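You operate a simulated robot arm through the tools that you are given. There is no shell and no other tool.

You are at the controls of a simulated robot arm. One attempt, no reset.

Task
Count the fuses on the top of the dosing bench, then put as many of the iron caps from the top of the dosing bench on the shelf of the dosing bench. Take the orange chock on the top of the dosing bench and put it away on the shelf of the dosing bench. Any order will do. Set down upright: orange chock.

Only the result counts: the job must be done as asked and must still hold three seconds after the hand-in. Knocking over, shifting, dropping, spilling or breaking anything else fails it. Lids that push on must go on centred and level and be pressed home; caps that screw on are set level and turned clockwise until they are tight.

Robot
A 7-joint arm with a two-finger parallel gripper, fixed in place. Base frame: the origin is on the floor under the middle of its stand, x ahead of it, y to its left, z up; the work surface is at about z = 840. Readings come in mm, degrees, newtons and seconds.
It reaches about 1247 mm from its shoulder. Its first joint turns from -132.0 to 132.0 degrees. Payload 3.91 kg.
The TCP is the grasp point between the finger pads, 30 mm short of the fingertips. In the tool frame z runs along the fingers and y along their closing line. The gripper opens to 110 mm. The fingers are 20 mm wide and 10 mm thick; the gripper's body (48 by 112 mm) begins 55 mm behind the TCP.
Orientation is that of the tool frame in the base frame, as a unit quaternion [x, y, z, w]. With the fingers straight down and closing along the base's y, the tool's x points along the base's -x, its y along +y and its z along -z.

Tools
- The arm moves only by the tool drive_tool. Its argument "steps" is one flat list of numbers, 7 for each row, row after row: the shift along the base's x, y, z in units of 150 mm (1.0 is 150 mm), then the turn, a rotation vector about the base's x, y, z in units of 60 degrees (1.0 is 60 degrees), then the gripper command, from -1 (shut) to 1 (fully open), values between in proportion. In form: [tx, ty, tz, rx, ry, rz, claw, tx, ty, tz, rx, ry, rz, claw, ...]. A call has 1 to 20 rows; each row is the pose to reach, as a shift and turn from the pose commanded when the call began. A call with a number of a shift or a turn outside -1 to 1 is refused whole. Each row takes 0.2 s and may step no farther than 50 mm and 8.6 degrees from the row before; otherwise, or with a gripper value out of range, the whole call is refused. A pose out of reach is approached as far as the arm can. The call stops where the force on the tool passes 40 N (or 10 N more than at its start, if that is more) or the arm is blocked; 0.2 s more then pass. Each finger travels about 108 mm/s and halts on what it meets, pressing with about 21 N; the grip force reading is that of the motor and also rises with nothing between the fingers. The clock runs only during rows and for 0.2 s after the last one: add rows that repeat a pose to give the fingers time. The reply holds the time, the measured pose of the TCP, the force on the tool along the base axes, the opening and the grip force, in the units named above and with some noise, with the torque about the TCP (base axes, N m) and any sound that the robot's microphone picked up, and new pictures: "pictures" is both (left out), scene, wrist or none.
- Cameras (640 x 400 px; columns grow to the right, rows downward): "scene" is fixed at [399.4, 650.2, 1582.8]; the picture's right is [-0.88, -0.47, 0.00], its down [-0.39, 0.74, -0.54] and it looks along [0.25, -0.48, -0.84] (base axes); focal length 277 px, centre (320, 200). "wrist" rides on the gripper at [72, 17, -103] in the tool frame; the picture's right is [-0.23, 0.97, 0.00], its down [-0.76, -0.18, -0.62] and it looks along [-0.61, -0.14, 0.78] (tool axes); focal length 222 px, centre (320, 200). There is no depth. A picture from a camera that has moved, and an enlarged one, comes with that camera's place and axes in the base frame and with its lens.
- inspect(camera, box): a new picture of the part [left, top, right, bottom] of that camera's present view, enlarged. The clock stands still meanwhile.
- sign_off(): hands the job in; it is judged then, once.

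Places have to be worked out from the pictures, the camera data and where the tool is seen. Open the gripper and draw the arm clear of the work before you hand the job in, unless the task says otherwise.

The tools are called after ">>>" by a JSON object that holds its "api" and its "payload". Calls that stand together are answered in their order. drive_tool: Moves the arm, as the interface text tells. Its arguments: {"type":"object","properties":{"steps":{"type":"array","items":{"type":"number"}},"pictures":{"type":"string","enum":["both","scene","wrist","none"]}},"required":["steps"]} The other tools are called the same way: inspect (camera, box) takes an enlarged picture of a part of a camera's view; sign_off () hands the job in.

At the start:

```text
clock: 0.0
ee_pos: [658.7, 84.6, 1087.6]
tool_rot: [0.0, 1.0, -0.001, -0.001]
wrist_force: [-0.1, -0.8, 0.6]
wrist_torque: [-0.02, 0.0, -0.03]
opening: 110.1
finger_force: 0.0
```

scene: 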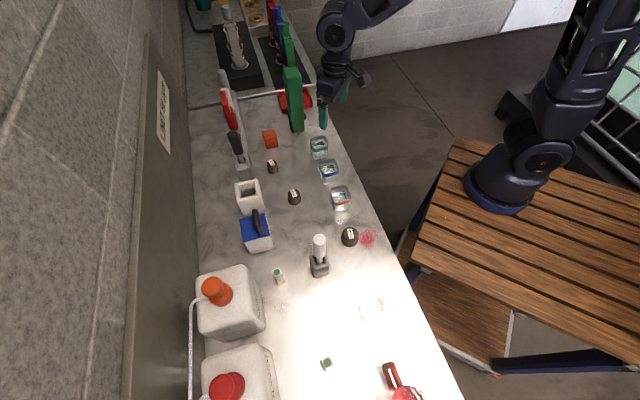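
wrist: 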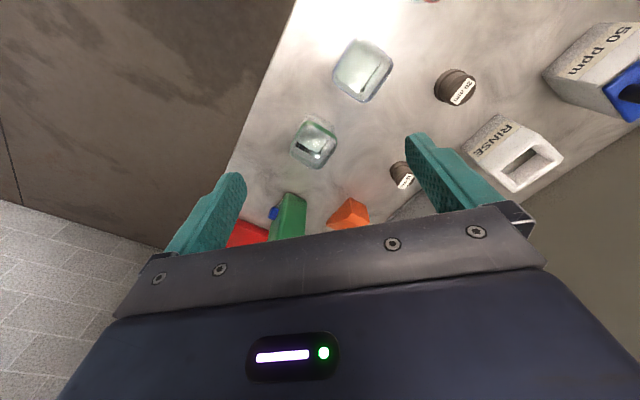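

I'll start by looking closely at the scene to identify the fuses, iron caps, chock and shelf.

>>> {"api": "inspect", "payload": {"camera": "scene", "box": [180, 80, 380, 205]}}

>>> {"api": "inspect", "payload": {"camera": "scene", "box": [180, 180, 420, 330]}}

>>> {"api": "inspect", "payload": {"camera": "scene", "box": [180, 0, 340, 100]}}

>>> {"api": "inspect", "payload": {"camera": "scene", "box": [180, 250, 420, 400]}}

>>> {"api": "inspect", "payload": {"camera": "wrist", "box": [220, 0, 640, 260]}}

```text
3.20 times, centred on (280, 142) of scene
camera zoom: at [399.4, 650.2, 1582.8], right [-0.88, -0.47, 0.0], down [-0.39, 0.74, -0.54], along [0.25, -0.48, -0.84], focal length 887 px, centre (448, 384)
```

zoom: 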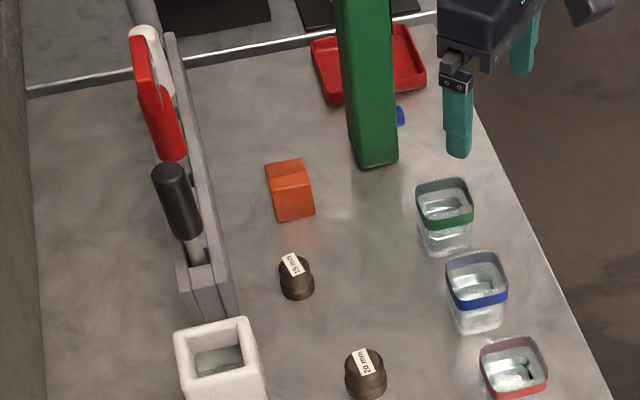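

```text
2.67 times, centred on (300, 255) of scene
camera zoom: at [399.4, 650.2, 1582.8], right [-0.88, -0.47, 0.0], down [-0.39, 0.74, -0.54], along [0.25, -0.48, -0.84], focal length 739 px, centre (373, 53)
```

zoom: 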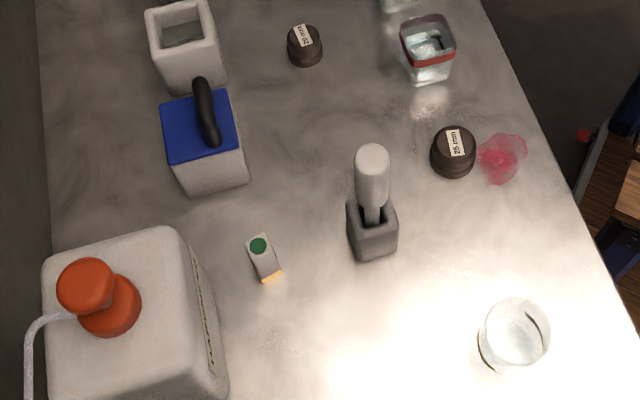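

```text
4.00 times, centred on (260, 50) of scene
camera zoom: at [399.4, 650.2, 1582.8], right [-0.88, -0.47, 0.0], down [-0.39, 0.74, -0.54], along [0.25, -0.48, -0.84], focal length 1108 px, centre (560, 800)
```

zoom: 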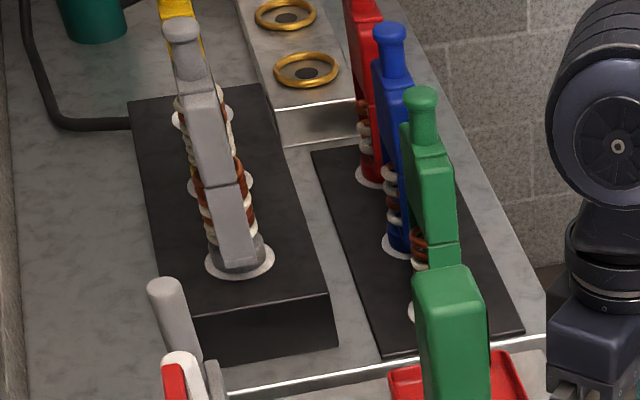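

```text
2.67 times, centred on (300, 325) of scene
camera zoom: at [399.4, 650.2, 1582.8], right [-0.88, -0.47, 0.0], down [-0.39, 0.74, -0.54], along [0.25, -0.48, -0.84], focal length 739 px, centre (373, -133)
```

zoom: 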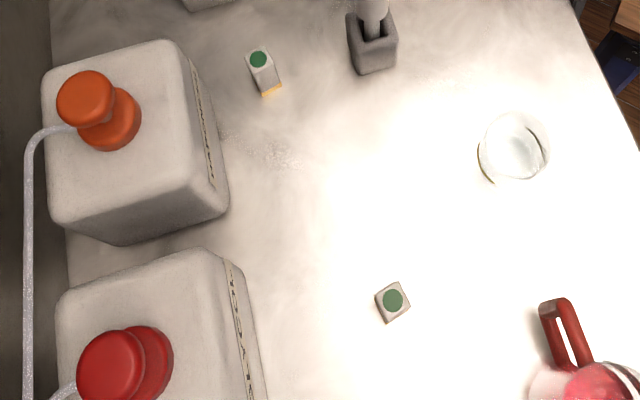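

```text
1.52 times, centred on (430, 130) of wrist
camera zoom: at [586.5, 100.5, 1192.3], right [0.23, 0.97, 0.0], down [0.76, -0.18, 0.62], along [0.61, -0.14, -0.78], focal length 338 px, centre (152, 307)
```

zoom: 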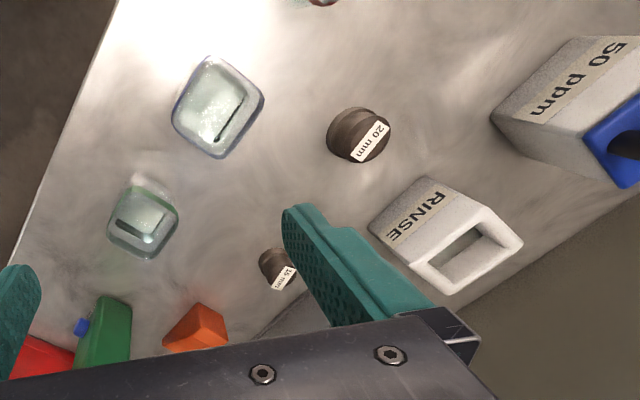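

Three dark pipe caps (15/20/25 mm), an orange wedge, and two small green-topped pieces are visible. I'll inspect the area near the bench's front edge and the far end for the shelf and other fuses.

>>> {"api": "inspect", "payload": {"camera": "scene", "box": [350, 190, 510, 290]}}

>>> {"api": "inspect", "payload": {"camera": "scene", "box": [380, 240, 640, 400]}}

>>> {"api": "inspect", "payload": {"camera": "scene", "box": [250, 255, 310, 292]}}

>>> {"api": "inspect", "payload": {"camera": "scene", "box": [300, 345, 360, 382]}}

>>> {"api": "inspect", "payload": {"camera": "scene", "box": [190, 60, 350, 160]}}

>>> {"api": "inspect", "payload": {"camera": "scene", "box": [0, 0, 250, 156]}}

```text
4.00 times, centred on (430, 240) of scene
camera zoom: at [399.4, 650.2, 1582.8], right [-0.88, -0.47, 0.0], down [-0.39, 0.74, -0.54], along [0.25, -0.48, -0.84], focal length 1108 px, centre (-120, 40)
```

zoom: 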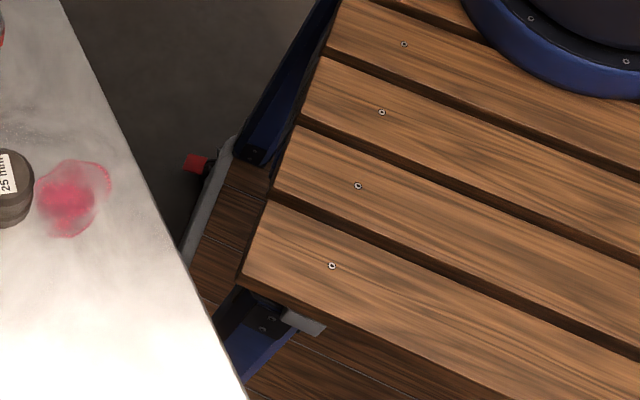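

```text
2.46 times, centred on (510, 320) of scene
camera zoom: at [399.4, 650.2, 1582.8], right [-0.88, -0.47, 0.0], down [-0.39, 0.74, -0.54], along [0.25, -0.48, -0.84], focal length 682 px, centre (-148, -95)
```

zoom: 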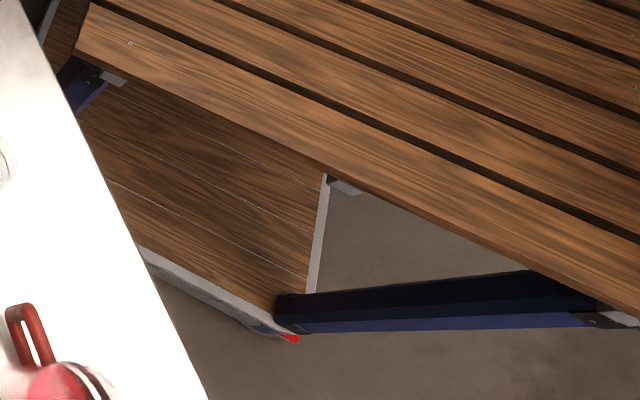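

```text
10.67 times, centred on (280, 274) of scene
camera zoom: at [399.4, 650.2, 1582.8], right [-0.88, -0.47, 0.0], down [-0.39, 0.74, -0.54], along [0.25, -0.48, -0.84], focal length 2956 px, centre (747, -584)
```

zoom: 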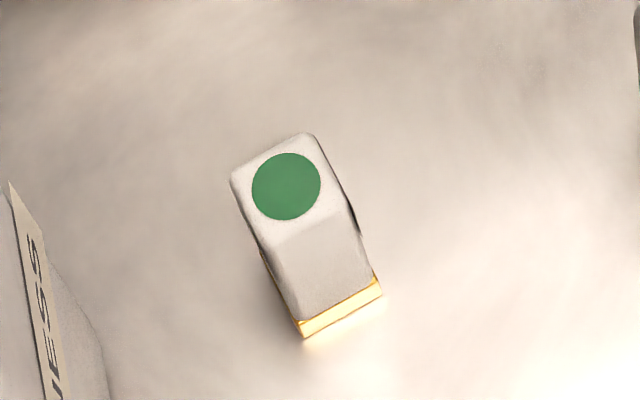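

```text
10.67 times, centred on (330, 364) of scene
camera zoom: at [399.4, 650.2, 1582.8], right [-0.88, -0.47, 0.0], down [-0.39, 0.74, -0.54], along [0.25, -0.48, -0.84], focal length 2956 px, centre (213, -1544)
```

zoom: 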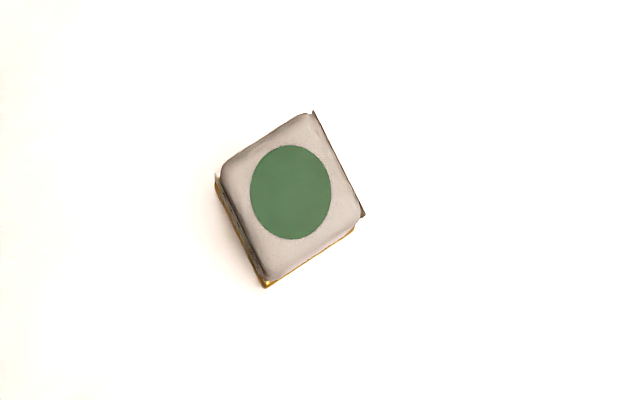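

```text
4.00 times, centred on (270, 110) of scene
camera zoom: at [399.4, 650.2, 1582.8], right [-0.88, -0.47, 0.0], down [-0.39, 0.74, -0.54], along [0.25, -0.48, -0.84], focal length 1108 px, centre (520, 560)
```

zoom: 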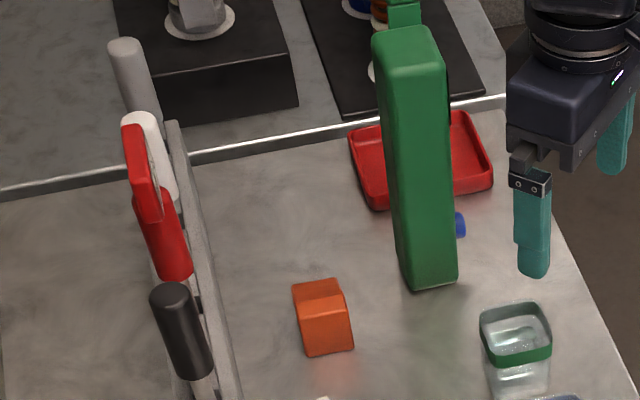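

```text
2.56 times, centred on (125, 78) of scene
camera zoom: at [399.4, 650.2, 1582.8], right [-0.88, -0.47, 0.0], down [-0.39, 0.74, -0.54], along [0.25, -0.48, -0.84], focal length 709 px, centre (819, 512)
```

zoom: 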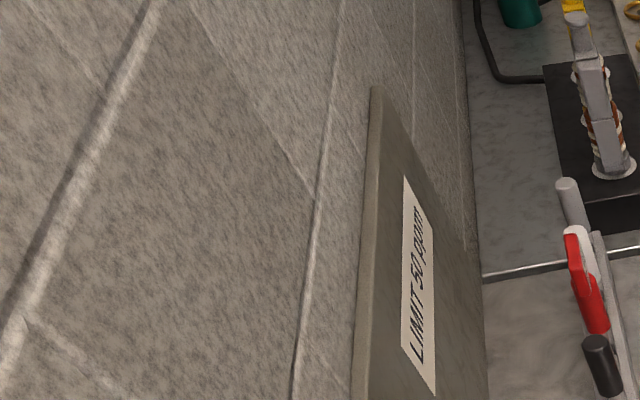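

The fuses look like the small white blocks with a green dot and brass base (two seen so far), but there could be hidden ones. I'll retract a little and turn the wrist 45° to look square onto the bench, to look for the shelf and others.

>>> {"api": "drive_tool", "payload": {"steps": [-0.16, 0.08, 0.08, 0, 0, 0.125, 1, -0.32, 0.16, 0.16, 0, 0, 0.25, 1, -0.48, 0.24, 0.24, 0, 0, 0.375, 1, -0.64, 0.32, 0.32, 0, 0, 0.5, 1, -0.8, 0.4, 0.4, 0, 0, 0.625, 1, -1, 0.5, 0.5, 0, 0, 0.75, 1]}}

```text
clock: 1.4
ee_pos: [508.5, 160.9, 1162.8]
tool_rot: [-0.384, 0.923, -0.001, -0.001]
wrist_force: [0.2, -0.1, 0.4]
wrist_torque: [0.01, 0.03, 0.02]
opening: 110.0
finger_force: 0.1
camera wrist: at [446.1, 121.9, 1266.5], right [-0.53, 0.85, 0.0], down [0.66, 0.41, 0.62], along [0.53, 0.33, -0.78], focal length 222 px, centre (320, 200)
```

scene: 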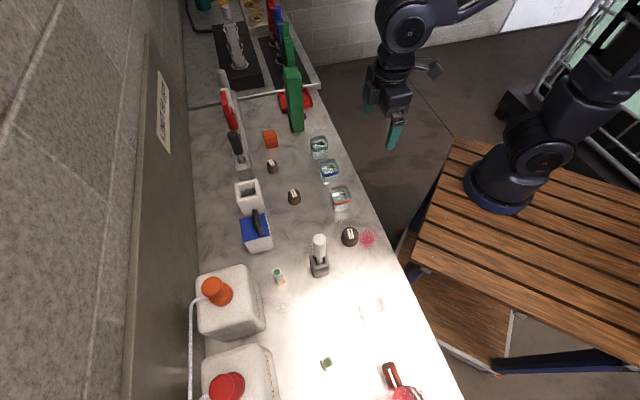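
wrist: 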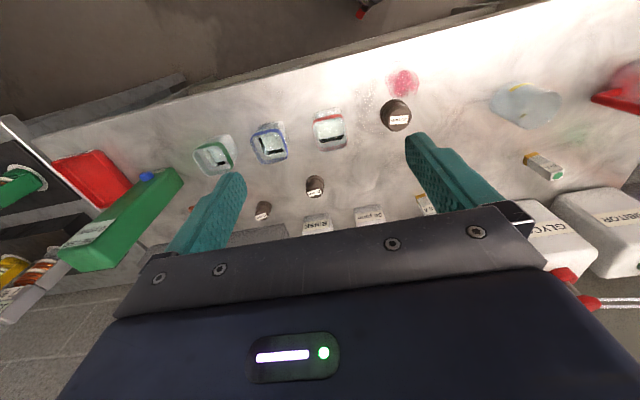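

>>> {"api": "inspect", "payload": {"camera": "wrist", "box": [0, 0, 320, 200]}}

>>> {"api": "inspect", "payload": {"camera": "wrist", "box": [320, 0, 640, 200]}}

>>> {"api": "inspect", "payload": {"camera": "wrist", "box": [380, 120, 640, 290]}}

>>> {"api": "inspect", "payload": {"camera": "wrist", "box": [0, 110, 250, 270]}}

```text
2.00 times, centred on (160, 100) of wrist
camera zoom: at [446.1, 121.9, 1266.5], right [-0.53, 0.85, 0.0], down [0.66, 0.41, 0.62], along [0.53, 0.33, -0.78], focal length 444 px, centre (640, 400)
```

zoom: 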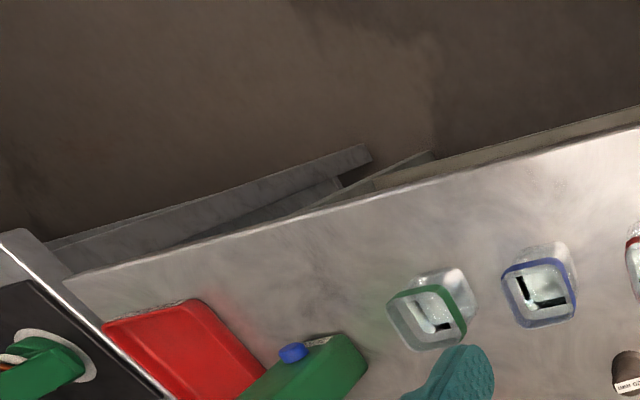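

```text
2.00 times, centred on (480, 100) of wrist
camera zoom: at [446.1, 121.9, 1266.5], right [-0.53, 0.85, 0.0], down [0.66, 0.41, 0.62], along [0.53, 0.33, -0.78], focal length 444 px, centre (0, 400)
```

zoom: 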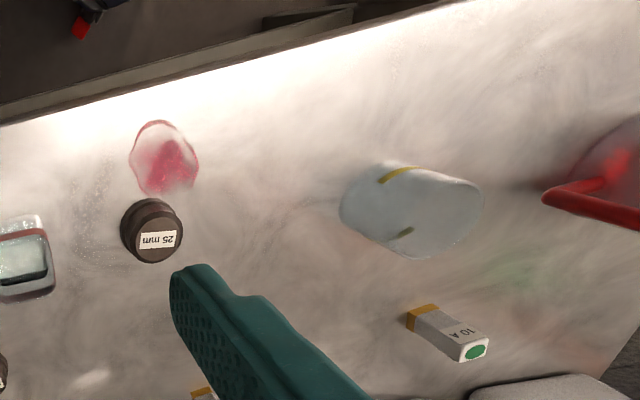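

```text
2.35 times, centred on (510, 205) of wrist
camera zoom: at [446.1, 121.9, 1266.5], right [-0.53, 0.85, 0.0], down [0.66, 0.41, 0.62], along [0.53, 0.33, -0.78], focal length 523 px, centre (-127, 188)
```

zoom: 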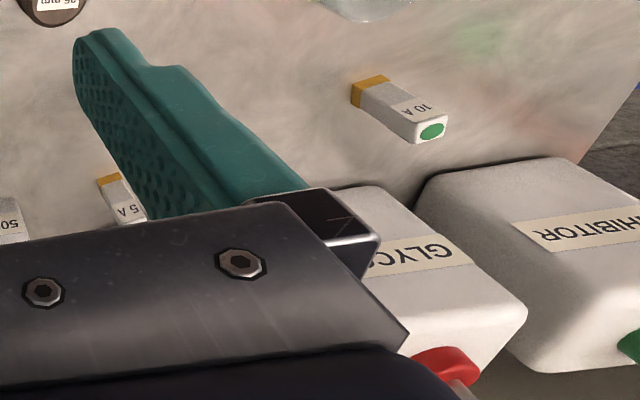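

```text
2.50 times, centred on (125, 190) of wrist
camera zoom: at [446.1, 121.9, 1266.5], right [-0.53, 0.85, 0.0], down [0.66, 0.41, 0.62], along [0.53, 0.33, -0.78], focal length 555 px, centre (808, 225)
```

zoom: 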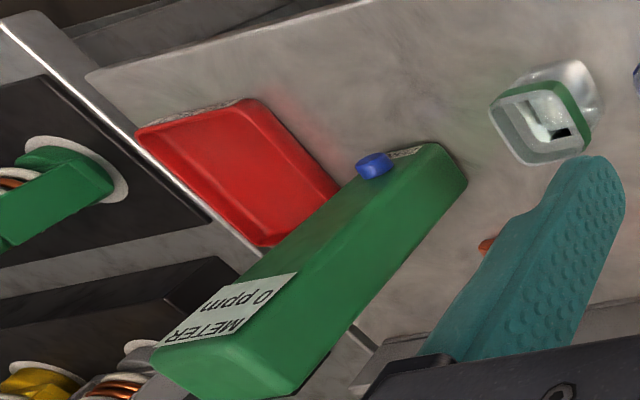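

The two readable fuses are "10 A" and "5 A"; the bench front edge runs at 45° (about x+y = 640). There seems to be a lower shelf under the top, so I'll tilt the wrist and drop in front of the bench to look underneath.

>>> {"api": "drive_tool", "payload": {"steps": [0, -0.167, -0.11, 0.098, -0.098, 0, 0.5, 0, -0.333, -0.22, 0.196, -0.196, 0, 0.5, 0, -0.5, -0.33, 0.294, -0.294, 0, 0.5, 0, -0.667, -0.44, 0.392, -0.392, 0, 0.5, 0, -0.833, -0.55, 0.49, -0.49, 0, 0.5, 0, -1, -0.66, 0.589, -0.589, 0, 0.5]}}

```text
clock: 2.8
ee_pos: [583.1, 2.6, 1110.6]
tool_rot: [-0.347, 0.838, 0.162, 0.39]
wrist_force: [0.3, 0.5, -0.2]
wrist_torque: [-0.01, 0.01, 0.02]
opening: 82.6
finger_force: 0.2
out of reach, approached as far as the arm can: row 4, 5, 6
camera wrist: at [482.2, -74.9, 1122.7], right [-0.59, 0.79, 0.17], down [0.14, -0.12, 0.98], along [0.8, 0.6, -0.04], focal length 222 px, centre (320, 200)
```

scene: 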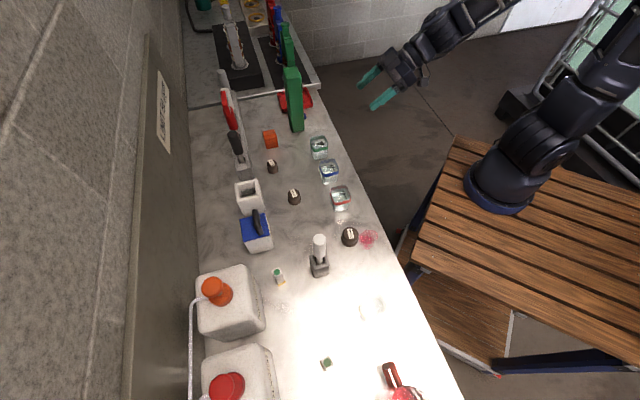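
wrist: 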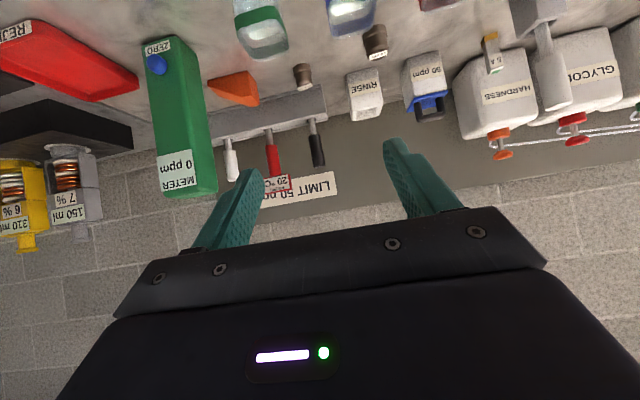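

The tilt near the base was not fully reachable. I'll move along the bench to the right (larger distance from base) where there's room, keeping the tilt, and then lower.

>>> {"api": "drive_tool", "payload": {"steps": [0.2, -0.2, 0, 0, 0, 0, 0.5, 0.4, -0.4, 0, 0, 0, 0, 0.5, 0.6, -0.6, 0, 0, 0, 0, 0.5, 0.8, -0.8, 0, 0, 0, 0, 0.5, 1, -1, 0, 0, 0, 0, 0.5, 1, -1, 0, 0, 0, 0, 0.5]}}

```text
clock: 4.2
ee_pos: [736.2, -145.8, 1109.2]
tool_rot: [-0.348, 0.837, 0.162, 0.391]
wrist_force: [-0.6, -0.7, 0.1]
wrist_torque: [0.01, -0.02, -0.04]
opening: 82.7
finger_force: 0.1
camera wrist: at [636.3, -223.7, 1121.7], right [-0.59, 0.79, 0.17], down [0.13, -0.12, 0.98], along [0.8, 0.6, -0.04], focal length 222 px, centre (320, 200)
```

scene: 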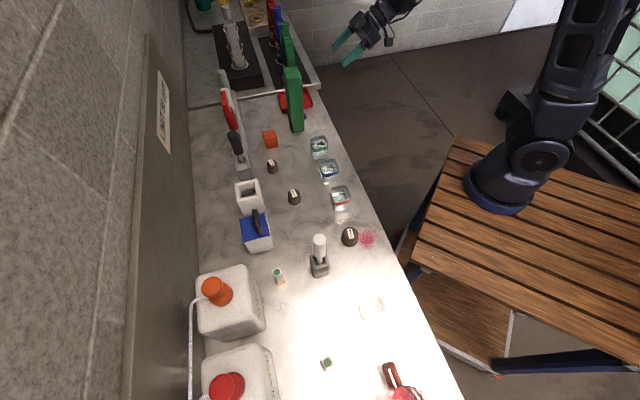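
wrist: 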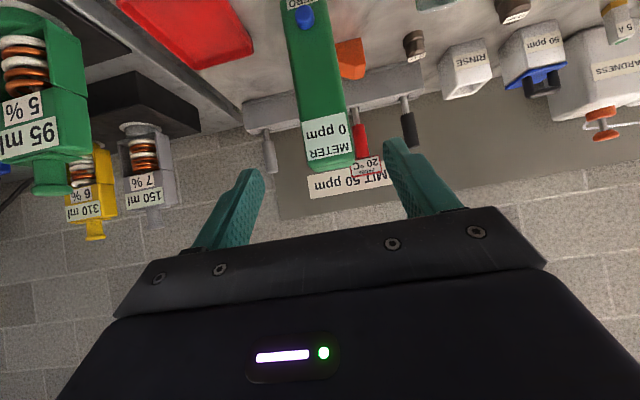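

The commanded pose follows the reached one. Now back away from the bench and lower to look under the top.

>>> {"api": "drive_tool", "payload": {"steps": [-0.2, -0.2, -0.1, 0, 0, 0, 0.5, -0.4, -0.4, -0.25, 0, 0, 0, 0.5, -0.5, -0.5, -0.5, 0, 0, 0, 0.5, -0.5, -0.5, -0.75, 0, 0, 0, 0.5, -0.5, -0.5, -1, 0, 0, 0, 0.5]}}

```text
clock: 5.4
ee_pos: [662.2, -222.7, 962.3]
tool_rot: [-0.347, 0.837, 0.161, 0.39]
wrist_force: [-0.1, -0.6, 0.2]
wrist_torque: [0.01, 0.01, 0.01]
opening: 82.2
finger_force: 0.1
camera wrist: at [562.3, -299.8, 973.2], right [-0.59, 0.79, 0.17], down [0.13, -0.12, 0.98], along [0.8, 0.6, -0.04], focal length 222 px, centre (320, 200)
```

scene: 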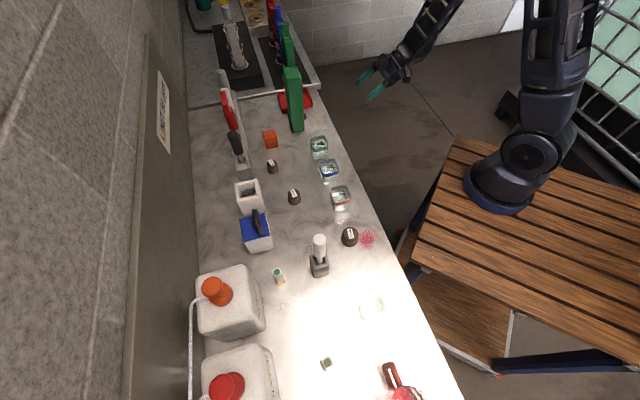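
wrist: 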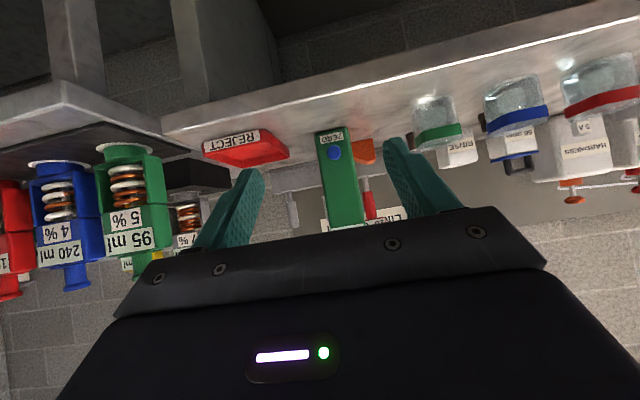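

>>> {"api": "drive_tool", "payload": {"steps": [0, 0, -0.25, 0, 0, 0, 0.5, 0, 0, -0.5, 0, 0, 0, 0.5, 0, 0, -0.75, 0, 0, 0, 0.5, 0, 0, -1, 0, 0, 0, 0.5, 0, 0, -1, 0, 0, 0, 0.5]}}

```text
clock: 6.6
ee_pos: [664.6, -225.5, 808.0]
tool_rot: [-0.348, 0.837, 0.162, 0.391]
wrist_force: [-0.6, 0.0, -1.1]
wrist_torque: [-0.01, 0.0, 0.0]
opening: 82.6
finger_force: 0.1
camera wrist: at [563.7, -301.8, 818.9], right [-0.59, 0.79, 0.17], down [0.13, -0.12, 0.98], along [0.8, 0.6, -0.04], focal length 222 px, centre (320, 200)
```

scene: 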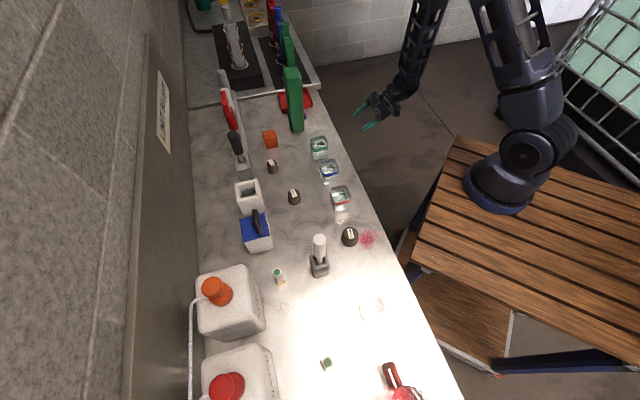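
wrist: 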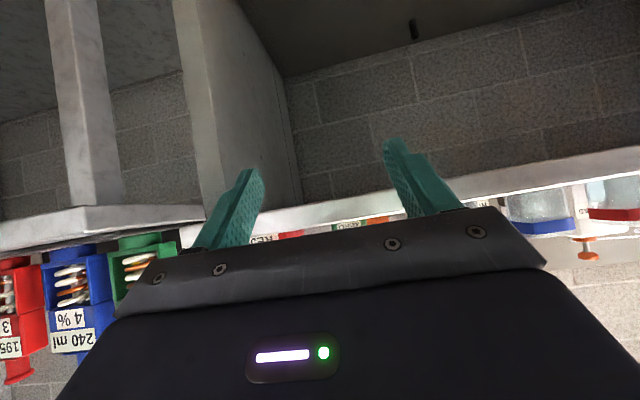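

>>> {"api": "inspect", "payload": {"camera": "wrist", "box": [160, 0, 640, 260]}}

>>> {"api": "drive_tool", "payload": {"steps": [0, 0, -0.2, -0.098, 0.098, 0, 0.5, 0, 0, -0.4, -0.196, 0.196, 0, 0.5, 0, 0, -0.6, -0.28, 0.28, 0, 0.5, 0, 0, -0.6, -0.28, 0.28, 0, 0.5]}}

```text
1.33 times, centred on (400, 130) of wrist
camera zoom: at [563.7, -301.8, 818.9], right [-0.59, 0.79, 0.17], down [0.13, -0.12, 0.98], along [0.8, 0.6, -0.04], focal length 296 px, centre (213, 293)
```

zoom: 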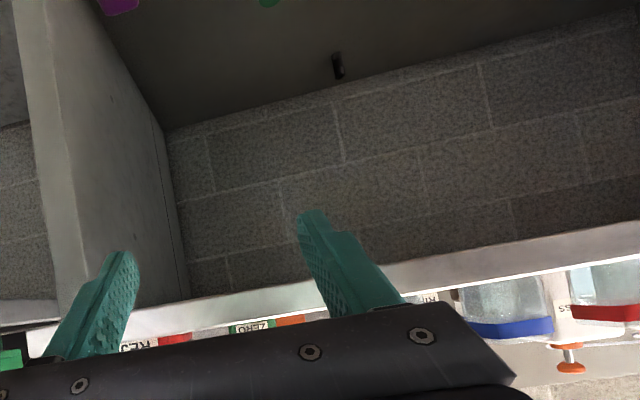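

```text
clock: 7.6
ee_pos: [663.8, -225.4, 718.3]
tool_rot: [-0.373, 0.9, 0.087, 0.209]
wrist_force: [-0.3, -0.4, -1.0]
wrist_torque: [0.03, 0.01, 0.0]
opening: 82.7
finger_force: 0.0
camera wrist: at [573.8, -292.0, 779.7], right [-0.54, 0.83, 0.1], down [0.41, 0.16, 0.9], along [0.73, 0.53, -0.43], focal length 222 px, centre (320, 200)
```

scene: 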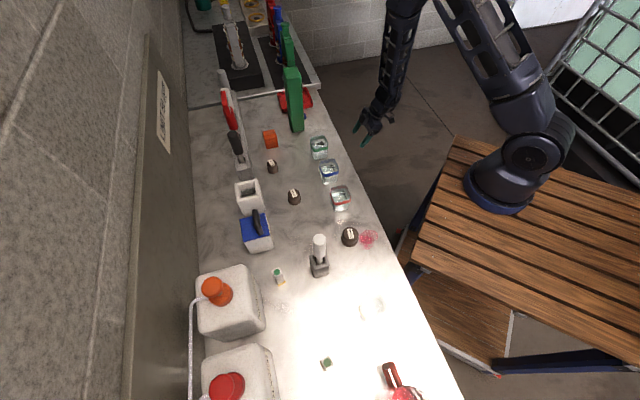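
wrist: 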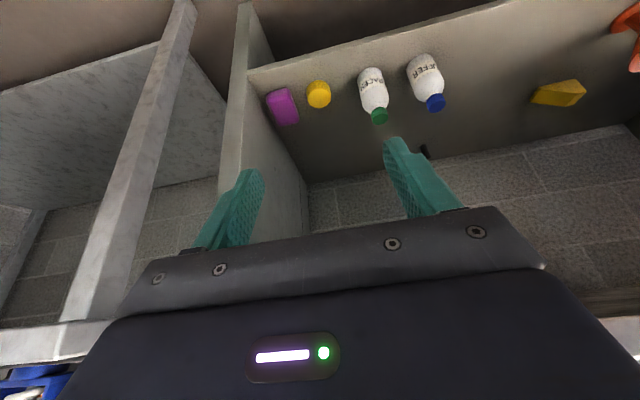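

The shelf under the bench is visible now with items on it (bottles, yellow cap, purple item, yellow wedge). Let me look closer.

>>> {"api": "inspect", "payload": {"camera": "wrist", "box": [220, 0, 640, 260]}}

>>> {"api": "drive_tool", "payload": {"steps": [0, 0, -0.25, 0, 0, 0, 0.5, 0, 0, -0.5, 0, 0, 0, 0.5, 0, 0, -0.75, 0, 0, 0, 0.5, 0, 0, -0.75, 0, 0, 0, 0.5]}}

```text
1.52 times, centred on (430, 130) of wrist
camera zoom: at [573.8, -292.0, 779.7], right [-0.54, 0.83, 0.1], down [0.41, 0.16, 0.9], along [0.73, 0.53, -0.43], focal length 338 px, centre (152, 307)
```

zoom: 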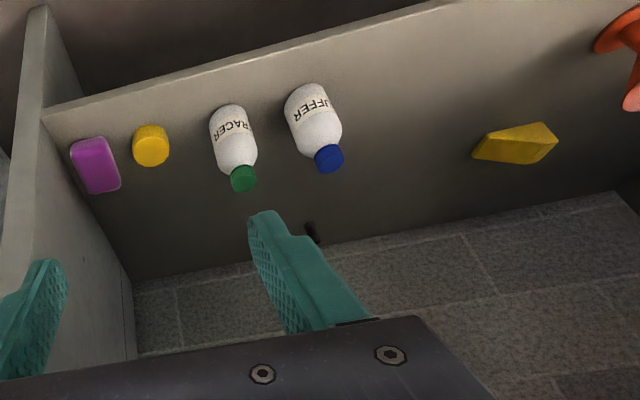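

```text
clock: 8.6
ee_pos: [659.8, -224.5, 605.0]
tool_rot: [-0.373, 0.9, 0.087, 0.209]
wrist_force: [-0.4, 0.4, -0.4]
wrist_torque: [0.01, 0.01, -0.02]
opening: 82.4
finger_force: 0.1
camera wrist: at [570.0, -290.7, 666.7], right [-0.54, 0.83, 0.1], down [0.41, 0.16, 0.9], along [0.73, 0.53, -0.43], focal length 222 px, centre (320, 200)
```

scene: 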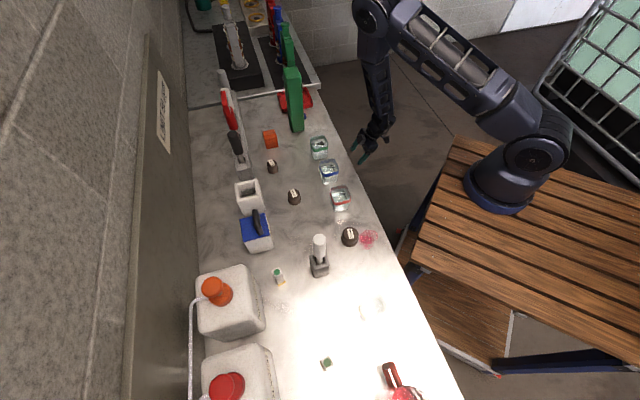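
wrist: 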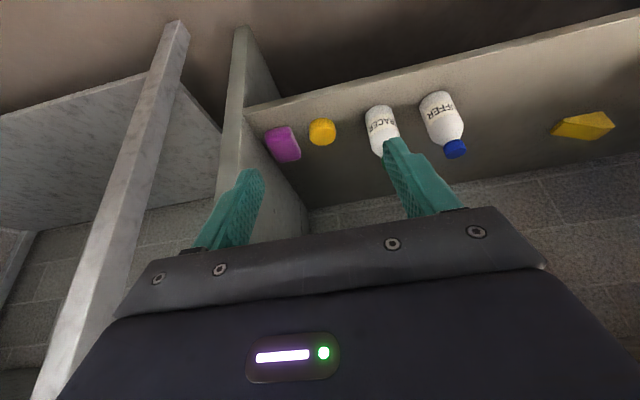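

I've found the shelf below the bench (roughly z≈265–330, set back from the top's edge) with existing items. For tilted picks and placements I want the camera on the upper side, so I'll test rolling the gripper about its own axis here in free space.

>>> {"api": "drive_tool", "payload": {"steps": [0, 0, 0, 0.0444, 0.0447, -0.1283, 0.5, 0, 0, 0, 0.0889, 0.0893, -0.2566, 0.5, 0, 0, 0, 0.1333, 0.134, -0.3849, 0.5, 0, 0, 0, 0.1777, 0.1786, -0.5131, 0.5, 0, 0, 0, 0.2221, 0.2233, -0.6414, 0.5, 0, 0, 0, 0.2666, 0.2679, -0.7697, 0.5, 0, 0, 0, 0.311, 0.3126, -0.898, 0.5]}}

```text
clock: 10.2
ee_pos: [661.1, -222.5, 608.4]
tool_rot: [0.128, 0.966, 0.179, 0.138]
wrist_force: [-0.3, 0.6, -0.4]
wrist_torque: [-0.02, -0.02, 0.01]
opening: 82.8
finger_force: 0.0
camera wrist: at [565.4, -218.4, 691.5], right [0.4, 0.81, 0.42], down [0.48, -0.58, 0.66], along [0.78, -0.07, -0.62], focal length 222 px, centre (320, 200)
```

scene: 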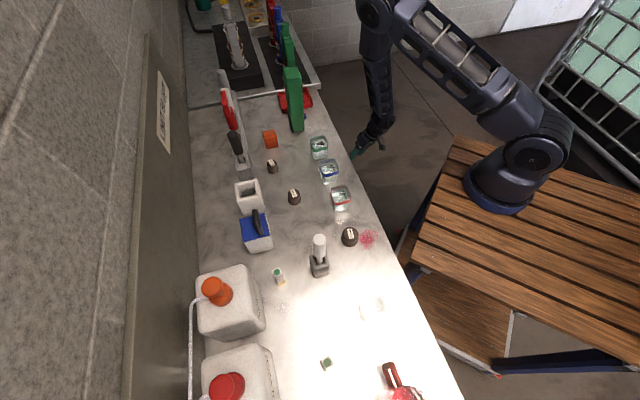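
wrist: 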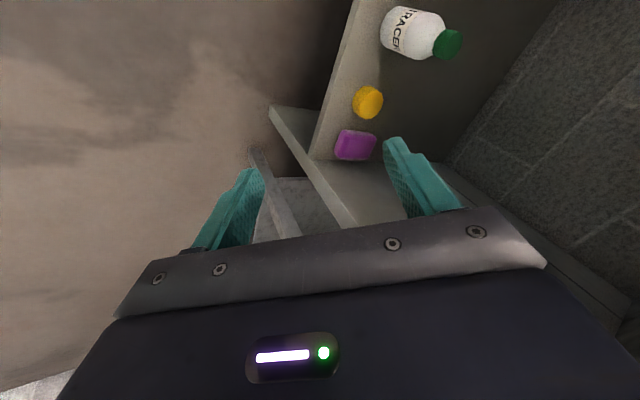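

Roll is possible; continue another 60° in the same direction.

>>> {"api": "drive_tool", "payload": {"steps": [0, 0, 0, 0.0444, 0.0447, -0.1283, 0.5, 0, 0, 0, 0.0889, 0.0893, -0.2566, 0.5, 0, 0, 0, 0.1333, 0.134, -0.3849, 0.5, 0, 0, 0, 0.1777, 0.1786, -0.5131, 0.5, 0, 0, 0, 0.2221, 0.2233, -0.6414, 0.5, 0, 0, 0, 0.2666, 0.2679, -0.7697, 0.5, 0, 0, 0, 0.311, 0.3126, -0.898, 0.5], "pictures": "wrist"}}

>>> {"api": "drive_tool", "payload": {"steps": [0, 0, 0, 0.0444, 0.0447, -0.1283, 0.5, 0, 0, 0, 0.0889, 0.0893, -0.2566, 0.5, 0, 0, 0, 0.1333, 0.134, -0.3849, 0.5, 0, 0, 0, 0.1777, 0.1786, -0.5131, 0.5, 0, 0, 0, 0.2221, 0.2233, -0.6414, 0.5, 0, 0, 0, 0.2666, 0.2679, -0.7697, 0.5, 0, 0, 0, 0.311, 0.3126, -0.898, 0.5], "pictures": "both"}}

```text
clock: 11.8
ee_pos: [661.6, -222.6, 608.8]
tool_rot: [0.595, 0.772, 0.223, 0.029]
wrist_force: [-0.9, -0.5, 0.0]
wrist_torque: [0.03, 0.01, 0.02]
opening: 82.4
finger_force: 0.0
camera wrist: at [624.2, -185.5, 723.7], right [0.95, -0.02, 0.32], down [-0.13, -0.94, 0.32], along [0.29, -0.35, -0.89], focal length 222 px, centre (320, 200)
```

wrist: 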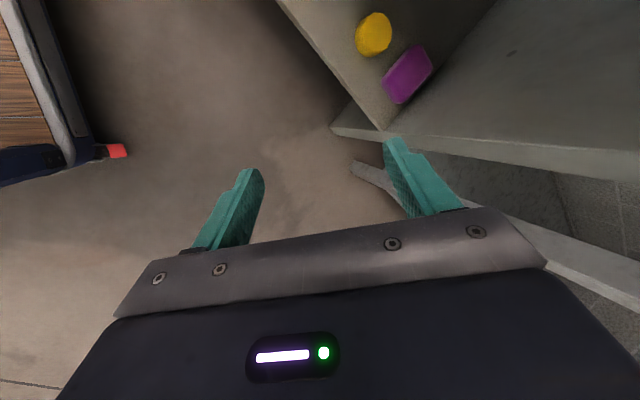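

```text
clock: 13.4
ee_pos: [662.3, -221.6, 607.7]
tool_rot: [0.901, 0.371, 0.207, -0.088]
wrist_force: [0.3, -0.7, 0.0]
wrist_torque: [-0.02, -0.03, 0.02]
opening: 82.1
finger_force: 0.0
camera wrist: at [688.5, -221.3, 732.5], right [0.54, -0.83, -0.1], down [-0.8, -0.55, 0.23], along [-0.25, -0.04, -0.97], focal length 222 px, centre (320, 200)
```

scene: 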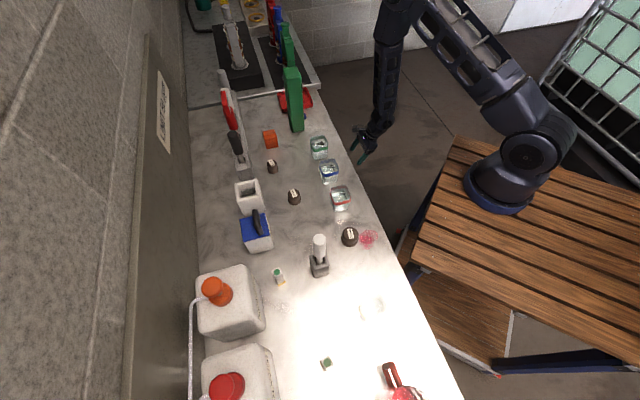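
wrist: 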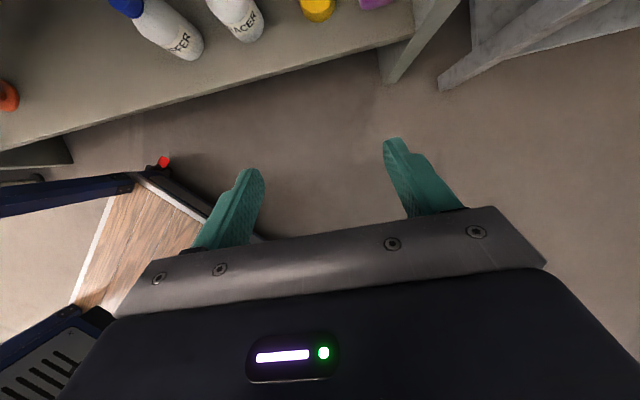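

Roll done: camera is now on the upper side. Let me zoom in to measure the shelf's front edge and items.

>>> {"api": "inspect", "payload": {"camera": "wrist", "box": [0, 0, 320, 200]}}

>>> {"api": "inspect", "payload": {"camera": "wrist", "box": [280, 0, 520, 150]}}

```text
2.00 times, centred on (160, 100) of wrist
camera zoom: at [688.5, -221.3, 732.5], right [0.54, -0.83, -0.1], down [-0.8, -0.55, 0.23], along [-0.25, -0.04, -0.97], focal length 444 px, centre (640, 400)
```

zoom: 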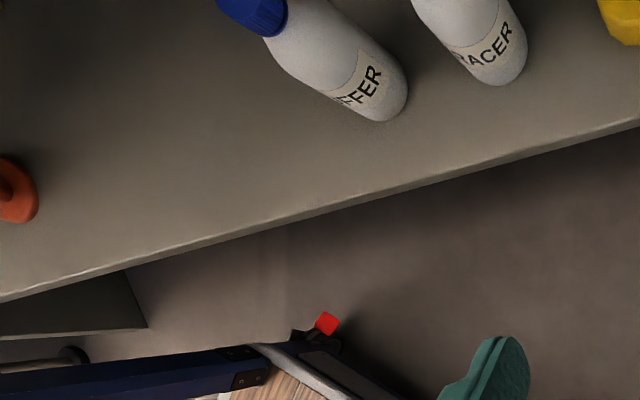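

```text
2.67 times, centred on (400, 75) of wrist
camera zoom: at [688.5, -221.3, 732.5], right [0.54, -0.83, -0.1], down [-0.8, -0.55, 0.23], along [-0.25, -0.04, -0.97], focal length 592 px, centre (107, 533)
```

zoom: 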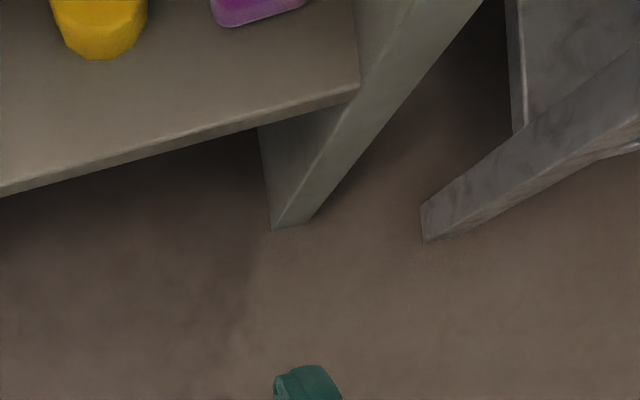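

Triangulating three views gives the shelf top at z≈308, front edge at n≈482 (n=(x+y)/√2), right panel at s≈780 (s=(x−y)/√2), with a free stretch about s=70–370. Now I'll lift back up to survey the whole bench top for fuses and look at the targets.

>>> {"api": "drive_tool", "payload": {"steps": [0, 0, 0.33, 0, 0, 0, 0.5, 0, 0, 0.66, 0, 0, 0, 0.5, 0, 0, 1, 0, 0, 0, 0.5], "pictures": "none"}}

>>> {"api": "drive_tool", "payload": {"steps": [0, 0, 0.33, 0, 0, 0, 0.5, 0, 0, 0.66, 0, 0, 0, 0.5, 0, 0, 1, 0, 0, 0, 0.5], "pictures": "none"}}

>>> {"api": "drive_tool", "payload": {"steps": [0, 0, 0.33, 0, 0, 0, 0.5, 0, 0, 0.66, 0, 0, 0, 0.5, 0, 0, 1, 0, 0, 0, 0.5], "pictures": "both"}}

```text
refused: row 3 steps farther than a row can; nothing moved
```

```text
refused: row 3 steps farther than a row can; nothing moved
```

```text
refused: row 3 steps farther than a row can; nothing moved
```

Rows slightly too long; I'll use four rows per 150 mm.

>>> {"api": "drive_tool", "payload": {"steps": [0, 0, 0.25, 0, 0, 0, 0.5, 0, 0, 0.5, 0, 0, 0, 0.5, 0, 0, 0.75, 0, 0, 0, 0.5, 0, 0, 1, 0, 0, 0, 0.5], "pictures": "none"}}

>>> {"api": "drive_tool", "payload": {"steps": [0, 0, 0.25, 0, 0, 0, 0.5, 0, 0, 0.5, 0, 0, 0, 0.5, 0, 0, 0.75, 0, 0, 0, 0.5, 0, 0, 1, 0, 0, 0, 0.5], "pictures": "none"}}

>>> {"api": "drive_tool", "payload": {"steps": [0, 0, 0.25, 0, 0, 0, 0.5, 0, 0, 0.5, 0, 0, 0, 0.5, 0, 0, 0.75, 0, 0, 0, 0.5, 0, 0, 1, 0, 0, 0, 0.5], "pictures": "both"}}

```text
clock: 14.4
ee_pos: [660.3, -222.7, 759.9]
tool_rot: [0.901, 0.371, 0.207, -0.087]
wrist_force: [-0.1, -0.2, -0.4]
wrist_torque: [-0.04, -0.02, -0.04]
opening: 82.7
finger_force: 0.0
```

```text
clock: 15.4
ee_pos: [661.0, -223.5, 908.1]
tool_rot: [0.9, 0.372, 0.208, -0.088]
wrist_force: [0.5, 0.0, 0.0]
wrist_torque: [0.02, 0.02, 0.04]
opening: 82.5
finger_force: 0.0
```

```text
clock: 16.4
ee_pos: [662.0, -225.2, 1057.4]
tool_rot: [0.9, 0.373, 0.207, -0.087]
wrist_force: [0.0, -0.7, 0.6]
wrist_torque: [0.03, 0.04, 0.0]
opening: 82.4
finger_force: 0.1
camera wrist: at [689.0, -224.2, 1182.6], right [0.54, -0.83, -0.1], down [-0.8, -0.55, 0.23], along [-0.25, -0.04, -0.97], focal length 222 px, centre (320, 200)
```

scene: 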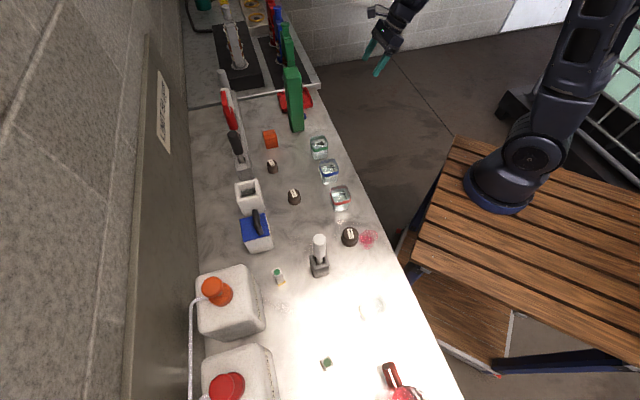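
wrist: 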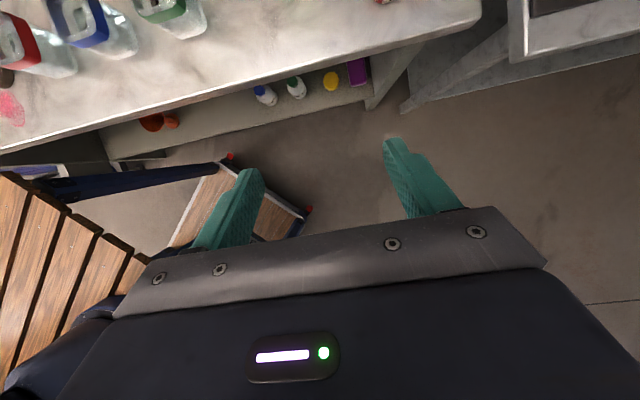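

Great overview. Let me zoom in on the shelf part from here.

>>> {"api": "inspect", "payload": {"camera": "wrist", "box": [90, 40, 430, 250]}}

>>> {"api": "inspect", "payload": {"camera": "wrist", "box": [0, 0, 240, 150]}}

```text
1.88 times, centred on (260, 145) of wrist
camera zoom: at [689.0, -224.2, 1182.6], right [0.54, -0.83, -0.1], down [-0.8, -0.55, 0.23], along [-0.25, -0.04, -0.97], focal length 418 px, centre (433, 304)
```

zoom: 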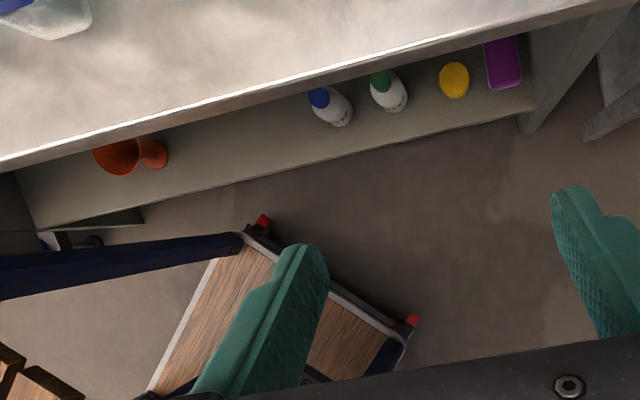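

```text
2.67 times, centred on (120, 75) of wrist
camera zoom: at [689.0, -224.2, 1182.6], right [0.54, -0.83, -0.1], down [-0.8, -0.55, 0.23], along [-0.25, -0.04, -0.97], focal length 592 px, centre (853, 533)
```

zoom: 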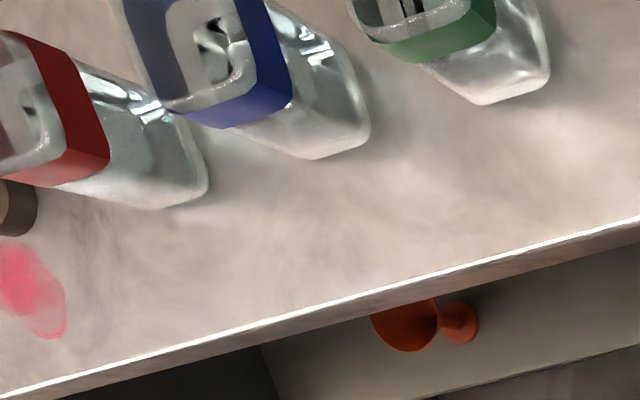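

The shelf has a free stretch between the funnel (s≈20) and the BUFFER bottle (s≈400). Now move to survey the bench top.

>>> {"api": "drive_tool", "payload": {"steps": [-0.1, 0.25, 0.15, 0, 0, 0, 0.5, -0.2, 0.5, 0.3, 0, 0, 0, 0.5, -0.3, 0.75, 0.45, 0, 0, 0, 0.5, -0.4, 1, 0.6, 0, 0, 0, 0.5], "pictures": "none"}}

>>> {"api": "drive_tool", "payload": {"steps": [-0.05, 0.25, 0.1, 0, 0, 0, 0.5, -0.1, 0.5, 0.2, 0, 0, 0, 0.5, -0.15, 0.75, 0.3, 0, 0, 0, 0.5, -0.2, 1, 0.4, 0, 0, 0, 0.5], "pictures": "wrist"}}

>>> {"api": "drive_tool", "payload": {"steps": [-0.05, 0.25, 0, 0, 0, 0, 0.5, -0.1, 0.5, 0, 0, 0, 0, 0.5, -0.15, 0.75, 0, 0, 0, 0, 0.5, -0.2, 1, 0, 0, 0, 0, 0.5], "pictures": "both"}}

```text
clock: 17.4
ee_pos: [598.9, -71.9, 1145.9]
tool_rot: [0.9, 0.372, 0.207, -0.088]
wrist_force: [0.1, -0.1, 0.5]
wrist_torque: [0.02, -0.01, 0.01]
opening: 82.6
finger_force: 0.0
```

```text
clock: 18.4
ee_pos: [573.2, 76.9, 1207.6]
tool_rot: [0.9, 0.373, 0.208, -0.087]
wrist_force: [0.9, -0.7, -0.3]
wrist_torque: [0.03, 0.03, 0.02]
opening: 82.4
finger_force: 0.0
camera wrist: at [599.0, 78.4, 1331.6], right [0.54, -0.83, -0.1], down [-0.8, -0.55, 0.23], along [-0.24, -0.04, -0.97], focal length 222 px, centre (320, 200)
```

wrist: 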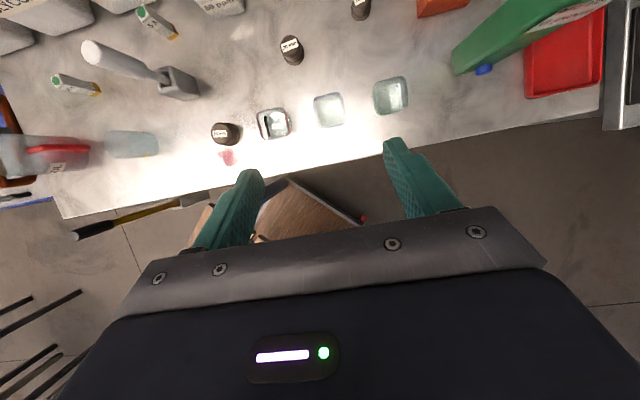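

```text
clock: 19.4
ee_pos: [542.3, 225.6, 1205.5]
tool_rot: [0.9, 0.373, 0.209, -0.087]
wrist_force: [0.1, 0.0, 0.3]
wrist_torque: [0.01, 0.02, -0.01]
opening: 82.5
finger_force: 0.0
camera wrist: at [567.8, 227.4, 1330.8], right [0.54, -0.83, -0.1], down [-0.8, -0.55, 0.22], along [-0.24, -0.04, -0.97], focal length 222 px, centre (320, 200)
```

scene: 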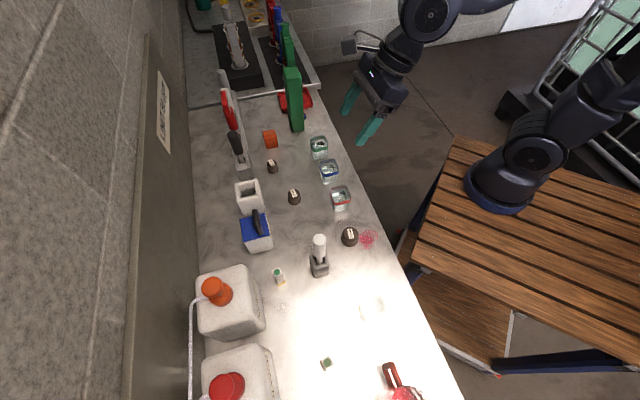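
wrist: 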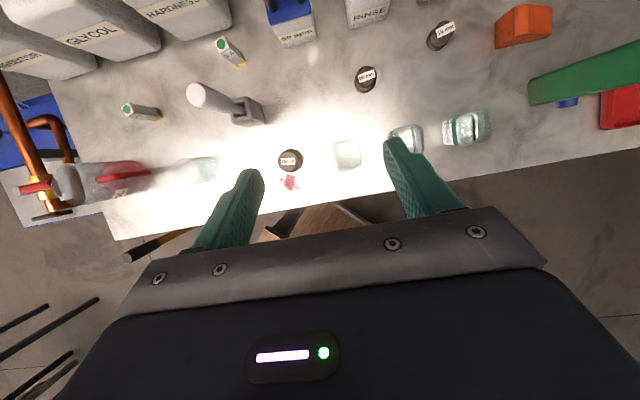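

Two fuses visible across this portion. I'll tilt further forward to see the rear of the bench, including behind the jugs.

>>> {"api": "drive_tool", "payload": {"steps": [0, 0, 0, 0.088, -0.088, 0, 0.5, 0, 0, 0, 0.177, -0.177, 0, 0.5, 0, 0, 0, 0.265, -0.265, 0, 0.5, 0, 0, 0, 0.354, -0.354, 0, 0.5], "pictures": "wrist"}}

>>> {"api": "inspect", "payload": {"camera": "wrist", "box": [0, 0, 400, 250]}}

>>> {"api": "inspect", "payload": {"camera": "wrist", "box": [320, 0, 640, 200]}}

```text
clock: 20.4
ee_pos: [541.5, 227.3, 1206.9]
tool_rot: [0.82, 0.341, 0.424, -0.179]
wrist_force: [-0.1, -0.2, -0.7]
wrist_torque: [0.0, 0.02, 0.03]
opening: 82.6
finger_force: 0.1
camera wrist: at [524.8, 184.4, 1326.7], right [0.6, -0.78, -0.19], down [-0.79, -0.55, -0.26], along [0.1, 0.31, -0.95], focal length 222 px, centre (320, 200)
```

wrist: 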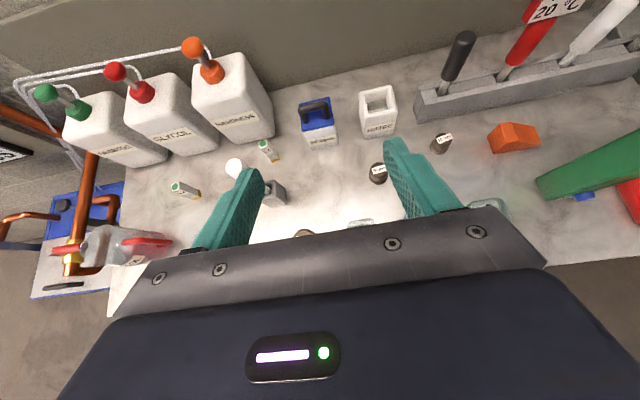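

```text
1.60 times, centred on (200, 125) of wrist
camera zoom: at [524.8, 184.4, 1326.7], right [0.6, -0.78, -0.19], down [-0.79, -0.55, -0.26], along [0.1, 0.31, -0.95], focal length 355 px, centre (512, 320)
```

zoom: 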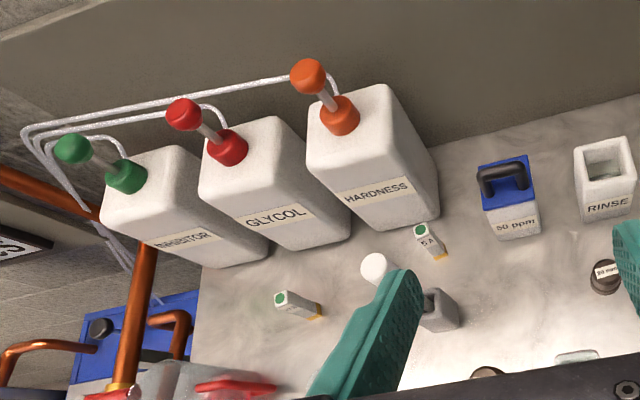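

```text
2.00 times, centred on (480, 100) of wrist
camera zoom: at [524.8, 184.4, 1326.7], right [0.6, -0.78, -0.19], down [-0.79, -0.55, -0.26], along [0.1, 0.31, -0.95], focal length 444 px, centre (0, 400)
```

zoom: 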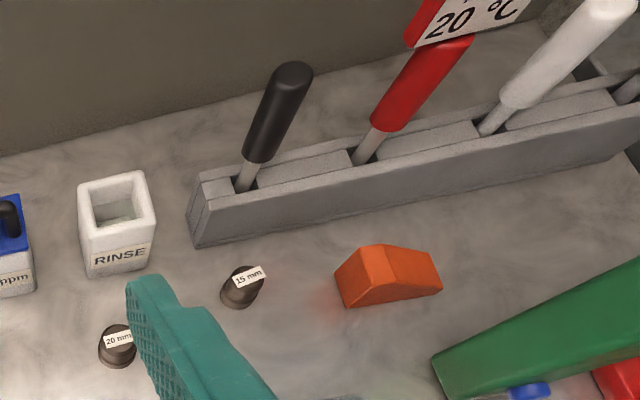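

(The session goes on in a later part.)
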